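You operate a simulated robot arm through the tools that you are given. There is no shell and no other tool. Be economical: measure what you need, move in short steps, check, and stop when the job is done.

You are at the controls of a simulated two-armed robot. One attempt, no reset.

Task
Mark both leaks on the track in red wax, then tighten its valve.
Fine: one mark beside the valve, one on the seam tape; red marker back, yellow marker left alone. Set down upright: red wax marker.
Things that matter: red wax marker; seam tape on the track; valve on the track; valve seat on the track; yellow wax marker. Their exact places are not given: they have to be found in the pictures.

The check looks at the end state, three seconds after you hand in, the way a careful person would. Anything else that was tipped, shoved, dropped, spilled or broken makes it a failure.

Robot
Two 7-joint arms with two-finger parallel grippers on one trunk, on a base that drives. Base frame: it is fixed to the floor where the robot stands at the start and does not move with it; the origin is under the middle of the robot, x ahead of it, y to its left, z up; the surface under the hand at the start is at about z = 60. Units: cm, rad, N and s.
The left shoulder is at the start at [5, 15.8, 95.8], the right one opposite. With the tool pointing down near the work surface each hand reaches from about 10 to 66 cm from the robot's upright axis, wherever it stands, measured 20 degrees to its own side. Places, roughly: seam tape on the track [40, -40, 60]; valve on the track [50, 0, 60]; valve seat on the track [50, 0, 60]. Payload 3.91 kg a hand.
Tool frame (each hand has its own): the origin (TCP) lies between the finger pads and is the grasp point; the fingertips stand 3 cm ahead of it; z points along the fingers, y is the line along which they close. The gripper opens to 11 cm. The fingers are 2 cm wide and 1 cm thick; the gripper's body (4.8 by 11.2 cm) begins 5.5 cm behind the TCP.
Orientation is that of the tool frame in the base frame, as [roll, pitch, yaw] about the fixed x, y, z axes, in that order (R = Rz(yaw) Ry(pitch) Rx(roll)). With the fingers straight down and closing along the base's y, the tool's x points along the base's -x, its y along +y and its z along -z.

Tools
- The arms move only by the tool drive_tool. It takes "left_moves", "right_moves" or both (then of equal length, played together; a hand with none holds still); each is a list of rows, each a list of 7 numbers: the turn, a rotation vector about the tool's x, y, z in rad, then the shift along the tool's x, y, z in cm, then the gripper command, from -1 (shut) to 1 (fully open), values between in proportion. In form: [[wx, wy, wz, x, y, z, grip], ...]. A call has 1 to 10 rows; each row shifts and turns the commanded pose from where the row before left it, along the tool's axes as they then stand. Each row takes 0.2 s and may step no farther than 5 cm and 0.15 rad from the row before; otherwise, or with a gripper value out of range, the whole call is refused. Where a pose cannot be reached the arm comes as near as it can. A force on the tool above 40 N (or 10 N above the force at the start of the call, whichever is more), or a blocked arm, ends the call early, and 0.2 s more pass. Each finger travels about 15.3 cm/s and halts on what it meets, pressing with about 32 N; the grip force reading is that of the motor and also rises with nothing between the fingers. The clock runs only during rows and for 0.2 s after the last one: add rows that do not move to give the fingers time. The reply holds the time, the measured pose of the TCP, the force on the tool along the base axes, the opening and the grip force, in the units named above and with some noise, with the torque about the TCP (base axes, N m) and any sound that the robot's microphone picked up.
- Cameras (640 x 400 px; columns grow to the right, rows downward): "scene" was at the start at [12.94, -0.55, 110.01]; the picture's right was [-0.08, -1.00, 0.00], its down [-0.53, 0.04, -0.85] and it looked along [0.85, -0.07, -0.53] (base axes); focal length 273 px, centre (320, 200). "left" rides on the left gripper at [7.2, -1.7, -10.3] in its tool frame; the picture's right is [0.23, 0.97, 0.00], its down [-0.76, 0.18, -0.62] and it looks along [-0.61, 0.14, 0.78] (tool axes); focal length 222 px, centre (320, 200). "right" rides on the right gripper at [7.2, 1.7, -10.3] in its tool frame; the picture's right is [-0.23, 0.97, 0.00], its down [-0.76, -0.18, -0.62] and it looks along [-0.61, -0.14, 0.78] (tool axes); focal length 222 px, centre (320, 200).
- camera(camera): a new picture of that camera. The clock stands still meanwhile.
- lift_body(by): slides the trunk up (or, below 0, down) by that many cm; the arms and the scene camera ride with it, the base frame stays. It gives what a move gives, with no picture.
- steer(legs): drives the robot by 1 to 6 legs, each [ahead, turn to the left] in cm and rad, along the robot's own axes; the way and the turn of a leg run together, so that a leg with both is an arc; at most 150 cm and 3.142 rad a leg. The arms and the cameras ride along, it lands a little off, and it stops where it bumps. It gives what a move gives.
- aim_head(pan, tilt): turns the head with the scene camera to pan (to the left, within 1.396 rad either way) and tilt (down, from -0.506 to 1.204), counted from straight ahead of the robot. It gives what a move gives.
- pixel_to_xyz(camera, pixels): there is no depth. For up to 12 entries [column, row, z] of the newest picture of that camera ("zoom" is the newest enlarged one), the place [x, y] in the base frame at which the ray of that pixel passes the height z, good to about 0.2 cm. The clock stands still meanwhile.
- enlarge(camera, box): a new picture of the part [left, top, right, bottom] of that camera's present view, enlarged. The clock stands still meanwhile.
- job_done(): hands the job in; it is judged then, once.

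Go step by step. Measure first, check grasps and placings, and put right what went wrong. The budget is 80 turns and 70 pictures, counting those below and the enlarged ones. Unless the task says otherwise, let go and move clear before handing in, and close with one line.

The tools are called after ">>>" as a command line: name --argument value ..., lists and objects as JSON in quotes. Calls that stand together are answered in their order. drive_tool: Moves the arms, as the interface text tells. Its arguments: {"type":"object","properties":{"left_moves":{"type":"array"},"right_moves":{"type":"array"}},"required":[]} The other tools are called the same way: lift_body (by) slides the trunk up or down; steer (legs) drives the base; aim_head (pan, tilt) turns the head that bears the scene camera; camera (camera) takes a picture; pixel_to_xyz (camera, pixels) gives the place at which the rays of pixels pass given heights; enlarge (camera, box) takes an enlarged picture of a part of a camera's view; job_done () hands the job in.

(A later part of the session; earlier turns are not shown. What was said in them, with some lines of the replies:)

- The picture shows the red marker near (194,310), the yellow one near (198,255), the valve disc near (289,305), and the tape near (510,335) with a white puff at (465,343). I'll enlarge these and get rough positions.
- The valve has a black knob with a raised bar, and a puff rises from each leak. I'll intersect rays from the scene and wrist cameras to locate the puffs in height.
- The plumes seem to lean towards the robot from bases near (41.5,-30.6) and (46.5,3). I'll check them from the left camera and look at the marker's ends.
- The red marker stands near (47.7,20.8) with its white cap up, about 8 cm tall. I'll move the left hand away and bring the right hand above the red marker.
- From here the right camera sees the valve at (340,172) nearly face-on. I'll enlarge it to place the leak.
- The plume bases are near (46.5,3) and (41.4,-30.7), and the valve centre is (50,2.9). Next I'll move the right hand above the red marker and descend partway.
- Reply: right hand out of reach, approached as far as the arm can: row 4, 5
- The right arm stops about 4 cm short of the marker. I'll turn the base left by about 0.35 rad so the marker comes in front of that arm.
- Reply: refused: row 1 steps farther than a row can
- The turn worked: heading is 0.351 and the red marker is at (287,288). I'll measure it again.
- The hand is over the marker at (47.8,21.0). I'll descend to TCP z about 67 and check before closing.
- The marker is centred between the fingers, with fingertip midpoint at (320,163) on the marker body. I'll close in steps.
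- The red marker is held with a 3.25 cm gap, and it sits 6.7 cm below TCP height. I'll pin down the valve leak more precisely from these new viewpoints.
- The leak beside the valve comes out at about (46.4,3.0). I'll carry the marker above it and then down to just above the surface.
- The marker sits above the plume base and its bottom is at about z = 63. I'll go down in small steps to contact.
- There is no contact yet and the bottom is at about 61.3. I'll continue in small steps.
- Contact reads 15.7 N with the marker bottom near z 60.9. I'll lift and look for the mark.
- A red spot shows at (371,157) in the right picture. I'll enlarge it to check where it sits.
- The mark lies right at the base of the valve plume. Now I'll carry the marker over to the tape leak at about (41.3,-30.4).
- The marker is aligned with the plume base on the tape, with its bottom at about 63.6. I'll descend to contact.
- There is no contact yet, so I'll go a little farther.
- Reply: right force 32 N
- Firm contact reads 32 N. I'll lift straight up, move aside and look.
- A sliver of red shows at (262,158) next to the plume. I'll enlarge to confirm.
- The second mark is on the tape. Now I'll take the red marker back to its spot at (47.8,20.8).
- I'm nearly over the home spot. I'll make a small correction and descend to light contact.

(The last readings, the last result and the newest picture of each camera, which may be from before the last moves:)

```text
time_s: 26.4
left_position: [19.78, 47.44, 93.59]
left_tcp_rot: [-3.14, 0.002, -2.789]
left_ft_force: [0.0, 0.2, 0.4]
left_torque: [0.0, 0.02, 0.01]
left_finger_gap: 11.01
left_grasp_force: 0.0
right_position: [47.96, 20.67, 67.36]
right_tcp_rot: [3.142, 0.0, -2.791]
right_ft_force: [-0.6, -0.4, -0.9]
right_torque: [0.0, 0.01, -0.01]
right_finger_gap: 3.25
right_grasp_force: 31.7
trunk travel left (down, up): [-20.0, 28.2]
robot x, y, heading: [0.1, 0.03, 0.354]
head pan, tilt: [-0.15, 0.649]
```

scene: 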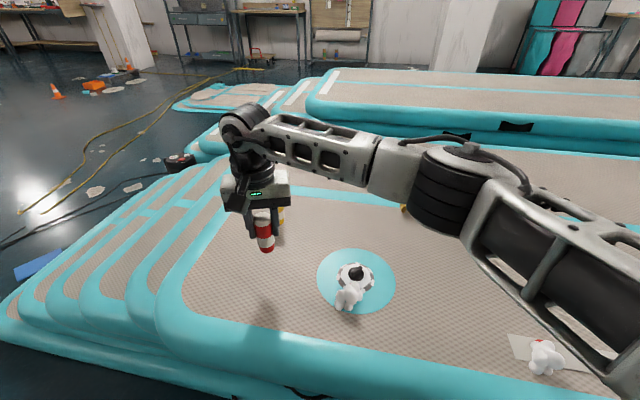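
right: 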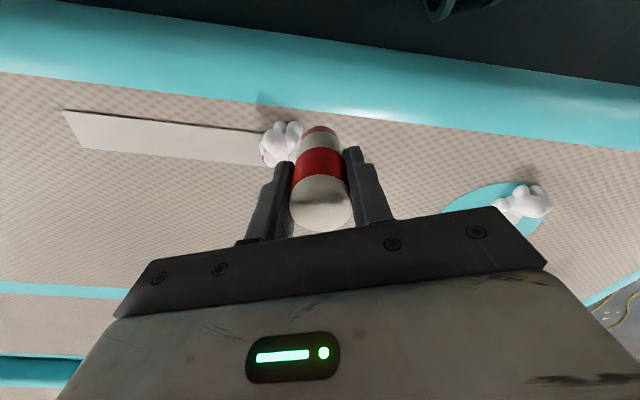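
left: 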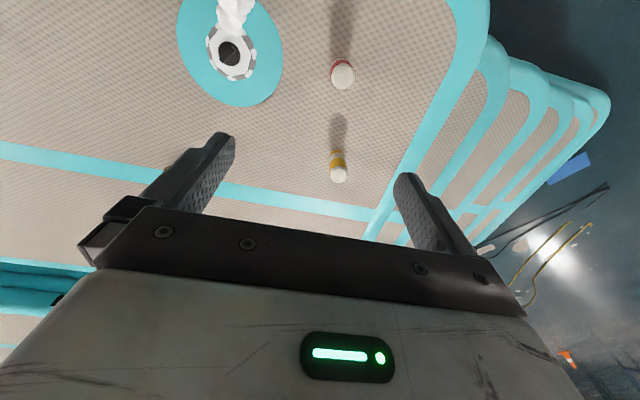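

>>> drive_tool --right_moves '[[0, 0, 0, 0, 0, 0.3, -1], [0, 0, 0, 0, 0, 0.15, -1], [0, 0, 0, 0, 0, 0, -1]]'

```text
time_s: 27.2
left_position: [19.75, 47.48, 93.53]
left_tcp_rot: [-3.141, 0.001, -2.79]
left_ft_force: [-1.1, -0.4, -0.2]
left_torque: [-0.01, -0.01, 0.0]
left_finger_gap: 11.01
left_grasp_force: 0.2
right_position: [48.16, 20.64, 67.14]
right_tcp_rot: [-3.141, -0.001, -2.792]
right_ft_force: [-0.3, -0.1, -1.2]
right_torque: [-0.01, 0.02, -0.01]
right_finger_gap: 3.26
right_grasp_force: 31.9
trunk travel left (down, up): [-20.0, 28.2]
robot x, y, heading: [0.23, -0.24, 0.35]
head pan, tilt: [-0.15, 0.649]
```

Still no contact at 67.1. The marker was at 66.7 when I grasped it, so I'll go down a bit more.

>>> drive_tool --right_moves '[[0, 0, 0, 0, 0, 0.2, -1], [0, 0, 0, 0, 0, 0.1, -1], [0, 0, 0, 0, 0, 0, -1]]'

```text
time_s: 28.0
left_position: [19.72, 47.35, 93.47]
left_tcp_rot: [3.141, 0.002, -2.787]
left_ft_force: [-0.5, 0.2, 0.3]
left_torque: [-0.03, -0.03, 0.02]
left_finger_gap: 11.02
left_grasp_force: 0.0
right_position: [48.07, 20.69, 66.89]
right_tcp_rot: [-3.141, -0.001, -2.792]
right_ft_force: [-1.1, -0.6, 2.1]
right_torque: [0.01, -0.03, 0.04]
right_finger_gap: 3.23
right_grasp_force: 32.1
trunk travel left (down, up): [-20.0, 28.2]
robot x, y, heading: [-0.0, -0.12, 0.348]
head pan, tilt: [-0.15, 0.649]
```

Light contact now reads 2 N. I'll release slowly and then rise clear.

>>> drive_tool --right_moves '[[0, 0, 0, 0, 0, 0.05, -0.3], [0, 0, 0, 0, 0, 0, 0], [0, 0, 0, 0, 0, 0, 0.5], [0, 0, 0, 0, 0, 0, 1], [0, 0, 0, 0, 0, 0, 1]]'

>>> drive_tool --right_moves '[[0, 0, 0, 0, 0, -3, 1], [0, 0, 0, 0, 0, -4, 1], [0, 0, 0, 0, 0, -4, 1], [0, 0, 0, 3, -3, 0, 1], [0, 0, 0, 3, -3, 0, 1], [0, 0, 0, 0, 0, 0, 1]]'

>>> camera --camera "right"

>>> camera --camera "scene"

```text
time_s: 29.2
left_position: [19.75, 47.41, 93.54]
left_tcp_rot: [-3.141, 0.003, -2.788]
left_ft_force: [-0.7, -0.8, -0.3]
left_torque: [-0.04, 0.01, 0.01]
left_finger_gap: 11.0
left_grasp_force: 0.0
right_position: [48.03, 20.63, 66.81]
right_tcp_rot: [-3.14, 0.001, -2.791]
right_ft_force: [-0.7, -0.6, -0.4]
right_torque: [0.0, 0.01, -0.02]
right_finger_gap: 10.99
right_grasp_force: 0.1
trunk travel left (down, up): [-20.0, 28.2]
robot x, y, heading: [-0.27, 0.12, 0.355]
head pan, tilt: [-0.15, 0.649]
```

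```text
time_s: 30.6
left_position: [19.71, 47.33, 93.53]
left_tcp_rot: [-3.14, 0.001, -2.789]
left_ft_force: [0.5, 0.2, 0.2]
left_torque: [0.0, 0.01, -0.02]
left_finger_gap: 10.98
left_grasp_force: 0.1
right_position: [44.5, 13.22, 77.93]
right_tcp_rot: [3.141, 0.0, -2.791]
right_ft_force: [-0.9, 0.8, -0.7]
right_torque: [0.02, 0.03, 0.0]
right_finger_gap: 11.01
right_grasp_force: 0.1
trunk travel left (down, up): [-20.0, 28.2]
robot x, y, heading: [-0.15, -0.05, 0.346]
head pan, tilt: [-0.15, 0.649]
```

```text
29 pictures are left
```

right: 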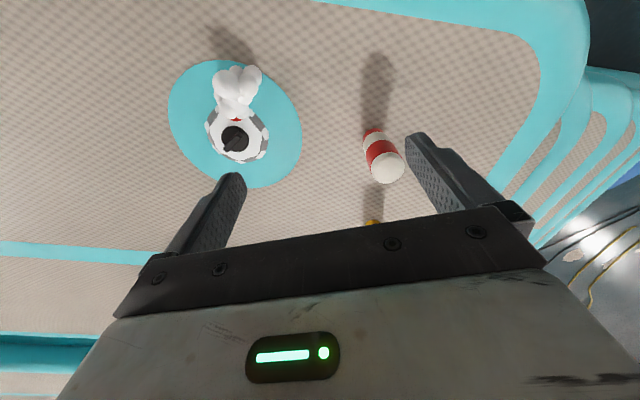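

```text
28 pictures are left
```

scene: 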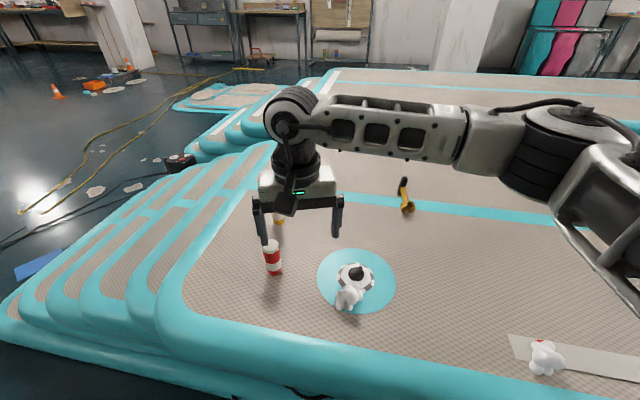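

The marker stands upright at (271,257). Next I'll measure the valve bar's direction.

>>> enlarge --camera "right" --box '[200, 100, 275, 175]'

>>> enlarge --camera "scene" --box '[330, 250, 385, 305]'

```text
5.33 times, centred on (238, 138) of right
```

zoom: 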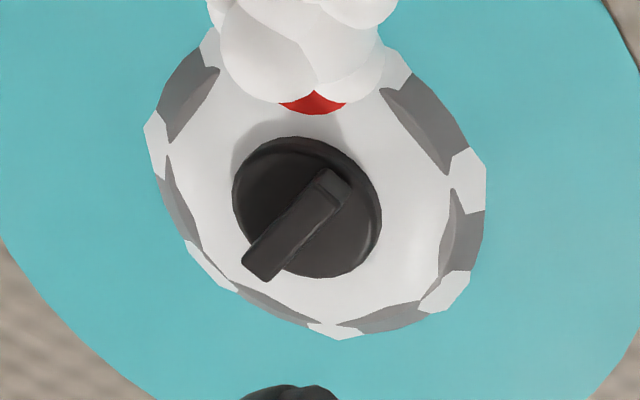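

```text
7.27 times, centred on (358, 278) of scene
```

zoom: 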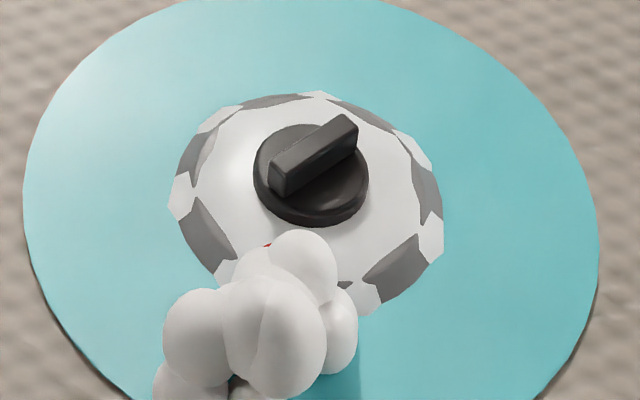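

I'll convert the bar's end pixels at plausible heights.

>>> pixel_to_xyz --camera "zoom" --pixels '[[278, 172, 63], [350, 121, 63], [278, 172, 64], [350, 121, 64], [310, 185, 61], [310, 185, 61.5]]'

>>> pixel_to_xyz --camera "right" --pixels '[[241.5, 136, 63], [229, 152, 63], [241.5, 136, 64], [229, 152, 64], [236.1, 139, 61]]'

```text
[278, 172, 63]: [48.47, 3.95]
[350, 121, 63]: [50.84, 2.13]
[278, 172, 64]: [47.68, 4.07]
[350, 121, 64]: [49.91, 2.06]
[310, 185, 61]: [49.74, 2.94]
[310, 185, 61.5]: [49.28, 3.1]
```

```text
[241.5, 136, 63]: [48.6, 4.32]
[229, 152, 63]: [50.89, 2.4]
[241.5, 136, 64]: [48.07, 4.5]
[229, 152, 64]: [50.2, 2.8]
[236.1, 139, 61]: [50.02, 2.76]
```

The bar's centre is (49.7,3.1) with its top at about z = 63, and it runs at about -38°. I'll go above it and turn the hand so that the fingers close across the bar.

>>> drive_tool --right_moves '[[0, 0, 0, -0.47, -3.76, 0, 1], [0, 0, 0, -0.47, -3.76, 0, 1], [0, 0, 0, -0.47, -3.76, 0, 1], [0, 0, 0.145, 0, 0, 0, 0.6], [0, 0, 0.145, 0, 0, 0, 0.3], [0, 0, 0.145, 0, 0, 0, 0], [0, 0, 0.145, 0, 0, 0, 0], [0, 0, 0.145, 0, 0, 0, 0], [0, 0, 0.145, 0, 0, 0, 0], [0, 0, 0.145, 0, 0, 0, 0]]'

>>> camera --camera "right"

>>> enlarge --camera "scene" --box '[270, 160, 430, 320]'

```text
time_s: 32.8
left_position: [19.8, 47.52, 93.57]
left_tcp_rot: [-3.141, 0.002, -2.789]
left_ft_force: [0.3, -0.3, -0.7]
left_torque: [-0.05, -0.01, 0.02]
left_finger_gap: 11.0
left_grasp_force: 0.1
right_position: [49.64, 2.8, 77.76]
right_tcp_rot: [-3.14, 0.0, 2.475]
right_ft_force: [-0.2, 0.3, 0.9]
right_torque: [-0.01, 0.01, -0.01]
right_finger_gap: 5.51
right_grasp_force: 0.1
trunk travel left (down, up): [-20.0, 28.2]
robot x, y, heading: [0.2, -0.03, 0.351]
head pan, tilt: [-0.15, 0.649]
```

```text
25 pictures are left
```

right: 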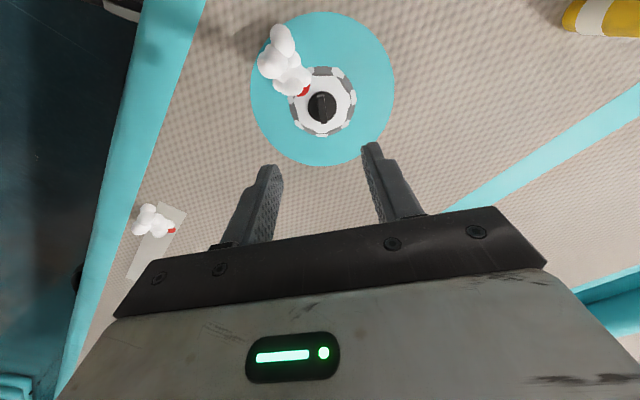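

```text
2.50 times, centred on (350, 240) of scene
```

zoom: 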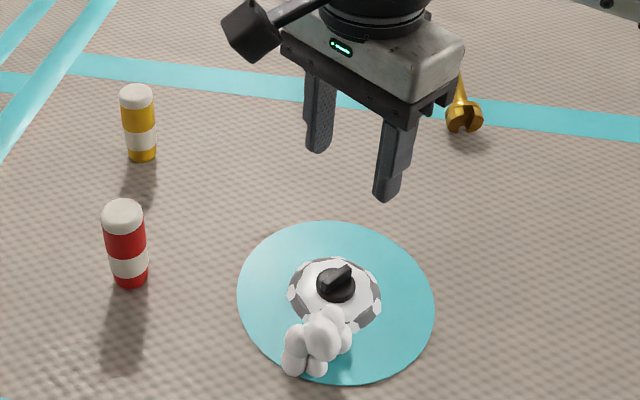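

The bar at (322,107) lies nearly along the finger plane's normal. I'll enlarge to refine its angle and centre.

>>> enlarge --camera "right" --box '[285, 65, 360, 140]'

```text
5.33 times, centred on (322, 102) of right
```

zoom: 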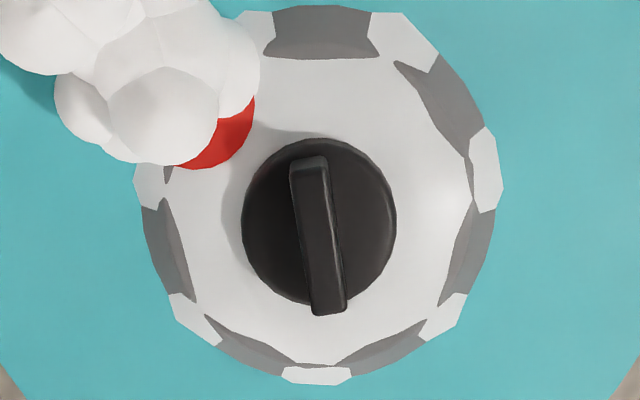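

>>> pixel_to_xyz --camera "zoom" --pixels '[[308, 162, 63], [329, 312, 63], [318, 237, 63], [318, 237, 63.5], [319, 222, 61.5]]'

```text
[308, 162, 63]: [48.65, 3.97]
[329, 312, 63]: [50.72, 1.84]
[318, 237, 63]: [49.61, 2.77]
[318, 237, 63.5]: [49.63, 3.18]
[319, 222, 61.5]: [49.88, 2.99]
```

The bar runs at about -43° with its centre at (49.75,3.0). I'll add a small turn and descend so the fingertips straddle it.

>>> drive_tool --right_moves '[[0, 0, 0.08, 0, 0.22, 3, -0.2], [0, 0, 0, 0, 0, 4, -0.3], [0, 0, 0, 0, 0, 3, -0.3], [0, 0, 0, 0, 0, 1.5, -0.3], [0, 0, 0, 0, 0, 0.8, -0.3], [0, 0, 0, 0, 0, 0, -0.3]]'

>>> camera --camera "right"

>>> enlarge --camera "scene" --box '[310, 220, 400, 310]'

```text
time_s: 34.2
left_position: [19.68, 47.34, 93.58]
left_tcp_rot: [3.141, 0.001, -2.788]
left_ft_force: [-0.6, 0.7, 0.0]
left_torque: [0.0, 0.01, 0.03]
left_finger_gap: 11.02
left_grasp_force: 0.0
right_position: [49.81, 2.94, 65.41]
right_tcp_rot: [3.14, 0.002, 2.399]
right_ft_force: [-0.6, 0.0, 0.2]
right_torque: [0.04, 0.0, -0.01]
right_finger_gap: 3.87
right_grasp_force: 0.0
trunk travel left (down, up): [-20.0, 28.2]
robot x, y, heading: [0.05, -0.03, 0.352]
head pan, tilt: [-0.15, 0.649]
```

```text
22 pictures are left
```

right: 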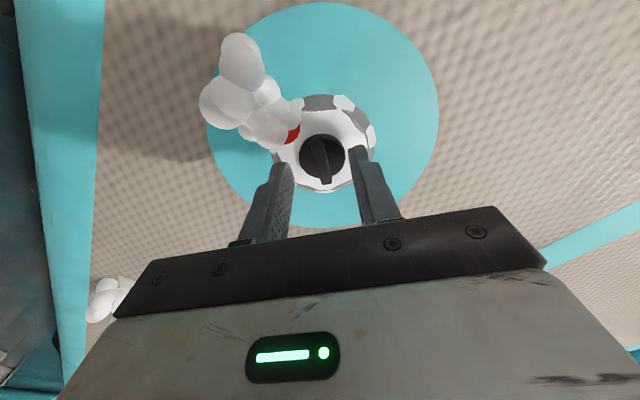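

```text
4.44 times, centred on (355, 265) of scene
```

zoom: 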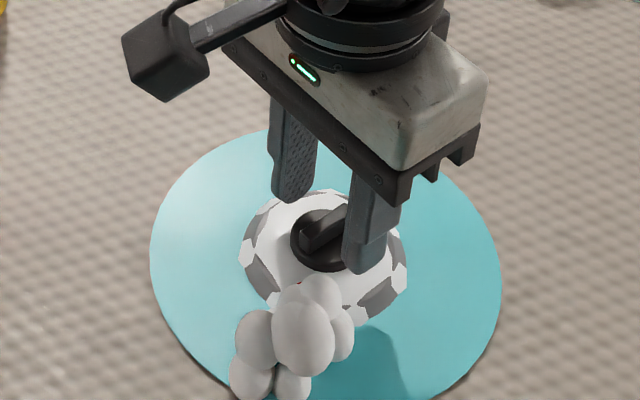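

The fingertips straddle the bar with tips at about z 62.4. I'll go slightly lower and close.

>>> drive_tool --right_moves '[[0, 0, 0, 0, 0, 0.3, -0.3], [0, 0, 0, 0, 0, 0, -0.6], [0, 0, 0, 0, 0, 0, -1], [0, 0, 0, 0, 0, 0, -1]]'

>>> enlarge --camera "scene" --box '[310, 220, 400, 310]'

```text
time_s: 35.2
left_position: [19.8, 47.5, 93.58]
left_tcp_rot: [3.14, 0.0, -2.789]
left_ft_force: [-0.1, 0.6, 0.7]
left_torque: [0.05, -0.01, 0.01]
left_finger_gap: 10.99
left_grasp_force: 0.1
right_position: [49.81, 2.97, 65.22]
right_tcp_rot: [3.141, 0.0, 2.397]
right_ft_force: [6.0, 5.5, -2.9]
right_torque: [0.07, -0.34, 0.05]
right_finger_gap: 0.77
right_grasp_force: 45.2
trunk travel left (down, up): [-20.0, 28.2]
robot x, y, heading: [-0.12, 0.12, 0.35]
head pan, tilt: [-0.15, 0.649]
```

```text
4.44 times, centred on (355, 265) of scene
```

zoom: 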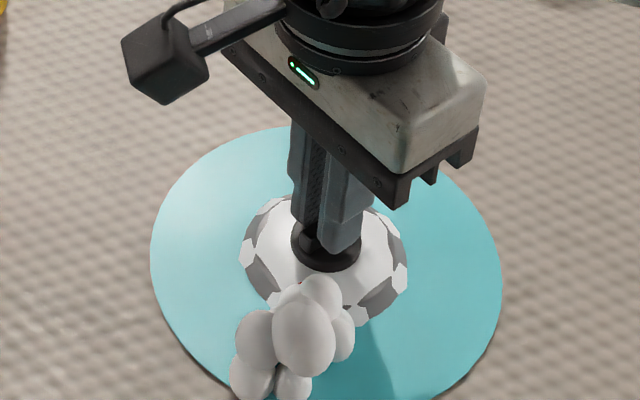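

The bar is gripped with a 0.77 cm gap. I'll turn it clockwise, which is positive about the tool's z, in steps.

>>> drive_tool --right_moves '[[0, 0, 0.1, 0, 0, 0, -1], [0, 0, 0.1, 0, 0, 0, -1], [0, 0, 0.1, 0, 0, 0, -1], [0, 0, 0.1, 0, 0, 0, -1], [0, 0, 0, 0, 0, 0, -1]]'

```text
time_s: 36.4
left_position: [19.79, 47.47, 93.46]
left_tcp_rot: [3.141, 0.0, -2.789]
left_ft_force: [-0.5, -0.4, -0.4]
left_torque: [0.02, -0.01, -0.01]
left_finger_gap: 11.02
left_grasp_force: 0.0
right_position: [49.93, 3.07, 65.22]
right_tcp_rot: [3.138, 0.001, 1.996]
right_ft_force: [15.2, 12.6, 0.7]
right_torque: [-0.36, -0.7, 0.03]
right_finger_gap: 0.78
right_grasp_force: 45.3
trunk travel left (down, up): [-20.0, 28.2]
robot x, y, heading: [-0.04, 0.23, 0.347]
head pan, tilt: [-0.15, 0.649]
```

It turned 0.4 rad freely. The side force of (15,13) N means the knob centre lies slightly towards +x and +y, so I'll shift a little and keep turning.

>>> drive_tool --right_moves '[[0, 0, 0.05, 0, 0.2, 0, -1], [0, 0, 0.1, 0, 0, 0, -1], [0, 0, 0.1, 0, 0, 0, -1], [0, 0, 0.1, 0, 0, 0, -1], [0, 0, 0.1, 0, 0, 0, -1], [0, 0, 0, 0, 0, 0, -1]]'

```text
time_s: 37.8
left_position: [19.79, 47.45, 93.57]
left_tcp_rot: [3.141, 0.002, -2.79]
left_ft_force: [0.0, 0.6, 0.3]
left_torque: [0.0, 0.0, 0.02]
left_finger_gap: 11.01
left_grasp_force: 0.1
right_position: [50.04, 3.08, 65.18]
right_tcp_rot: [-3.141, -0.001, 1.545]
right_ft_force: [9.1, -1.4, 6.1]
right_torque: [1.22, -0.3, 0.02]
right_finger_gap: 0.79
right_grasp_force: 44.8
trunk travel left (down, up): [-20.0, 28.2]
robot x, y, heading: [-0.21, 0.06, 0.352]
head pan, tilt: [-0.15, 0.649]
```

It's now at 0.85 rad in total, with little torque about z. I'll turn on and check the pictures.

>>> drive_tool --right_moves '[[0, 0, 0.1, 0, 0.1, 0, -1], [0, 0, 0.1, 0, 0, 0, -1], [0, 0, 0.1, 0, 0, 0, -1], [0, 0, 0.1, 0, 0, 0, -1], [0, 0, 0, 0, 0, 0, -1]]'

>>> camera --camera "right"

>>> enlarge --camera "scene" --box '[310, 220, 400, 310]'

```text
time_s: 39.0
left_position: [19.66, 47.4, 93.51]
left_tcp_rot: [-3.141, 0.001, -2.789]
left_ft_force: [0.1, 0.0, -0.3]
left_torque: [-0.01, -0.01, -0.01]
left_finger_gap: 11.02
left_grasp_force: 0.0
right_position: [50.03, 3.09, 65.22]
right_tcp_rot: [3.141, 0.0, 1.146]
right_ft_force: [9.7, -1.4, 10.5]
right_torque: [-0.66, 0.15, 1.0]
right_finger_gap: 0.79
right_grasp_force: 44.8
trunk travel left (down, up): [-20.0, 28.2]
robot x, y, heading: [-0.23, -0.15, 0.347]
head pan, tilt: [-0.15, 0.649]
```

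```text
19 pictures are left
```

right: 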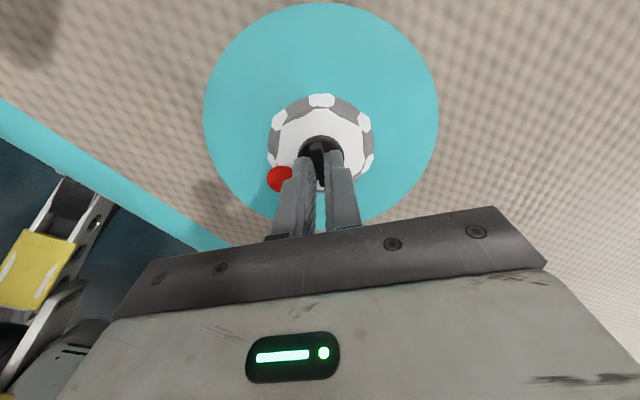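

```text
4.44 times, centred on (355, 265) of scene
```

zoom: 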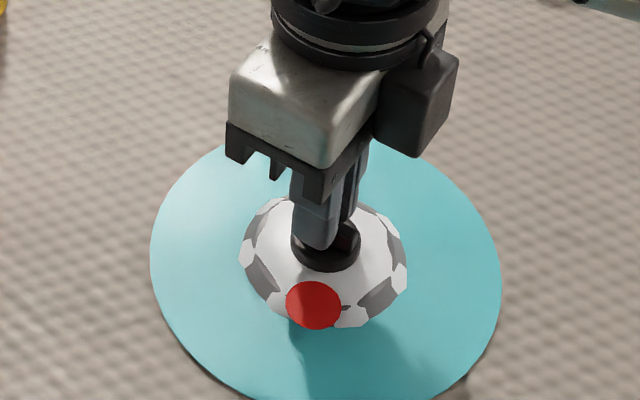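

The valve plume has vanished and torque about z has risen to 1 N m, so the valve is coming tight. I'll give one small extra turn to confirm the stop.

>>> drive_tool --right_moves '[[0, 0, 0.08, 0, 0, 0, -1], [0, 0, 0.05, 0, 0, 0, -1], [0, 0, 0, 0, 0, 0, -1]]'

```text
time_s: 39.8
left_position: [19.74, 47.44, 93.51]
left_tcp_rot: [-3.141, 0.002, -2.788]
left_ft_force: [0.2, -0.1, -0.4]
left_torque: [0.02, 0.0, 0.0]
left_finger_gap: 11.02
left_grasp_force: 0.0
right_position: [50.07, 3.03, 65.15]
right_tcp_rot: [-3.141, -0.002, 1.017]
right_ft_force: [7.6, -1.4, 9.7]
right_torque: [0.26, -0.35, 1.07]
right_finger_gap: 1.09
right_grasp_force: 44.9
trunk travel left (down, up): [-20.0, 28.2]
robot x, y, heading: [0.09, 0.23, 0.351]
head pan, tilt: [-0.15, 0.649]
```

The gap grew to 1.09 while the hand turned on, so the bar is at its stop. I'll back off that last bit, open, rise and look.

>>> drive_tool --right_moves '[[0, 0, -0.1, 0, 0, 0, -0.7], [0, 0, 0, 0, 0, 0, -0.3], [0, 0, 0, 0, 0, 0, -0.3], [0, 0, 0, 0, 0, -3, -0.3], [0, 0, 0, 0, 0, -4, -0.3], [0, 0, 0, 0, 0, -4, 0], [0, 0, -0.15, 0, 0, -3, 0], [0, 0, -0.15, 0, 0, 0, 0.5], [0, 0, -0.15, 0, 0, 0, 0.5], [0, 0, -0.15, 0, 0, 0, 0.5]]'

>>> drive_tool --right_moves '[[0, 0, -0.15, 0, 0, -1, 0.5], [0, 0, -0.15, 0, 0, -1, 0.5], [0, 0, -0.15, 0, 0, -1, 0.5], [0, 0, -0.15, 0, 0, -1, 0.5], [0, 0, -0.15, 4, 0, 0, 0.5], [0, 0, -0.15, 4, 0, 0, 0.5], [0, 0, 0, 4, 0, 0, 0.5]]'

>>> aim_head --pan -0.4 --tilt 0.7

>>> camera --camera "scene"

>>> camera --camera "right"

```text
time_s: 42.0
left_position: [19.78, 47.51, 93.5]
left_tcp_rot: [3.141, 0.001, -2.789]
left_ft_force: [-0.6, -0.7, 0.5]
left_torque: [-0.03, 0.01, 0.02]
left_finger_gap: 11.01
left_grasp_force: 0.1
right_position: [49.89, 3.1, 79.24]
right_tcp_rot: [-3.14, -0.001, 1.72]
right_ft_force: [-0.5, -0.5, 0.4]
right_torque: [-0.01, -0.01, 0.01]
right_finger_gap: 8.26
right_grasp_force: 0.1
trunk travel left (down, up): [-20.0, 28.2]
robot x, y, heading: [0.09, 0.3, 0.347]
head pan, tilt: [-0.15, 0.649]
```

```text
time_s: 43.6
left_position: [19.64, 47.48, 93.59]
left_tcp_rot: [-3.141, 0.001, -2.788]
left_ft_force: [0.1, 0.3, 0.1]
left_torque: [0.01, -0.01, 0.02]
left_finger_gap: 10.96
left_grasp_force: 0.1
right_position: [40.8, 10.4, 83.33]
right_tcp_rot: [-3.141, -0.001, 2.617]
right_ft_force: [0.6, -0.5, -1.0]
right_torque: [-0.01, -0.01, 0.02]
right_finger_gap: 8.23
right_grasp_force: 0.0
trunk travel left (down, up): [-20.0, 28.2]
robot x, y, heading: [0.08, -0.01, 0.349]
head pan, tilt: [-0.15, 0.649]
```

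```text
time_s: 44.4
left_position: [19.79, 47.4, 93.51]
left_tcp_rot: [3.14, 0.002, -2.789]
left_ft_force: [-0.7, -0.2, 0.3]
left_torque: [-0.01, 0.0, 0.01]
left_finger_gap: 10.99
left_grasp_force: 0.1
right_position: [40.74, 10.31, 83.22]
right_tcp_rot: [-3.141, 0.0, 2.617]
right_ft_force: [0.7, -0.8, 0.5]
right_torque: [-0.03, 0.01, 0.0]
right_finger_gap: 8.25
right_grasp_force: 0.1
trunk travel left (down, up): [-20.0, 28.2]
robot x, y, heading: [-0.03, -0.06, 0.35]
head pan, tilt: [-0.4, 0.7]
```

```text
17 pictures are left
```

scene: 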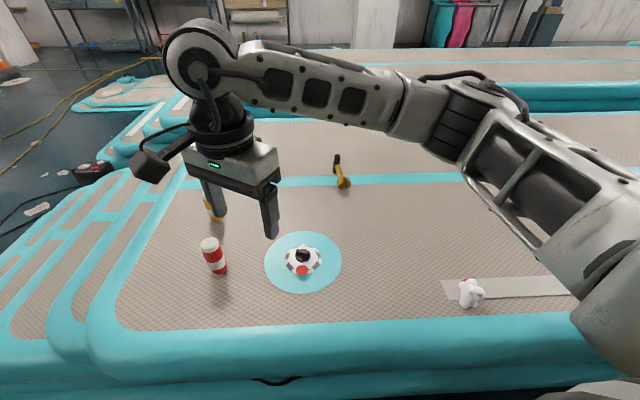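

```text
16 pictures are left
```

right: 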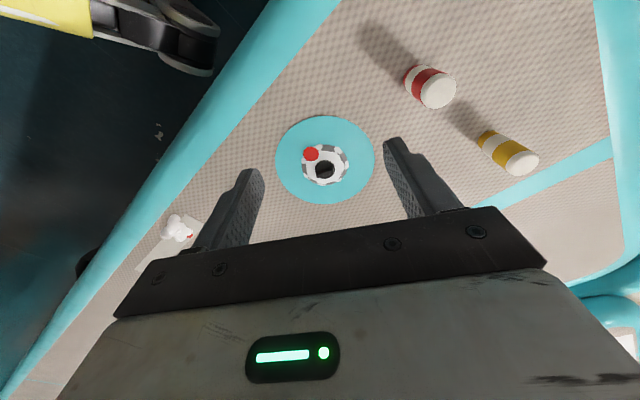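

The valve plume is gone and the red marker stands at (214,255). I'll take a last close look at the valve, the tape mark and the markers.

>>> enlarge --camera "scene" --box '[180, 180, 350, 300]'

>>> enlarge --camera "scene" --box '[430, 260, 510, 320]'

>>> pixel_to_xyz --camera "scene" --pixels '[[219, 270, 60], [467, 282, 60], [441, 281, 60], [447, 300, 60]]'

```text
3.33 times, centred on (265, 240) of scene
```

zoom: 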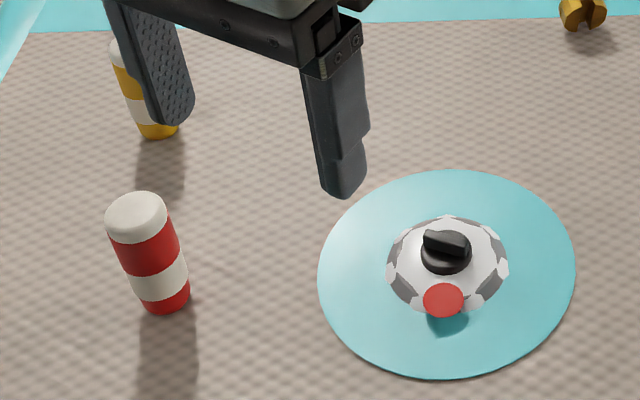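

```text
6.67 times, centred on (470, 290) of scene
```

zoom: 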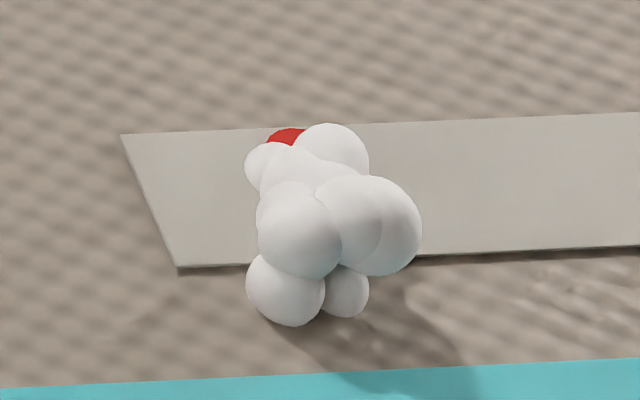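

```text
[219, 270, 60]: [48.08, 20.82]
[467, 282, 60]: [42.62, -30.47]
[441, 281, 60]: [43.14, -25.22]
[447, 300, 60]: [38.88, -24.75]
```

The bar has turned to its stop and the valve plume is gone. One red mark sits beside the valve and one on the tape, the red marker is upright at (48.1,20.8), and the yellow one is untouched, so I'm handing in.

>>> job_done

```text
The job is handed in.
```

Both leaks are marked in red (one beside the valve, one on the seam tape), the valve is turned tight, the red marker is back upright, and the yellow marker was not touched.
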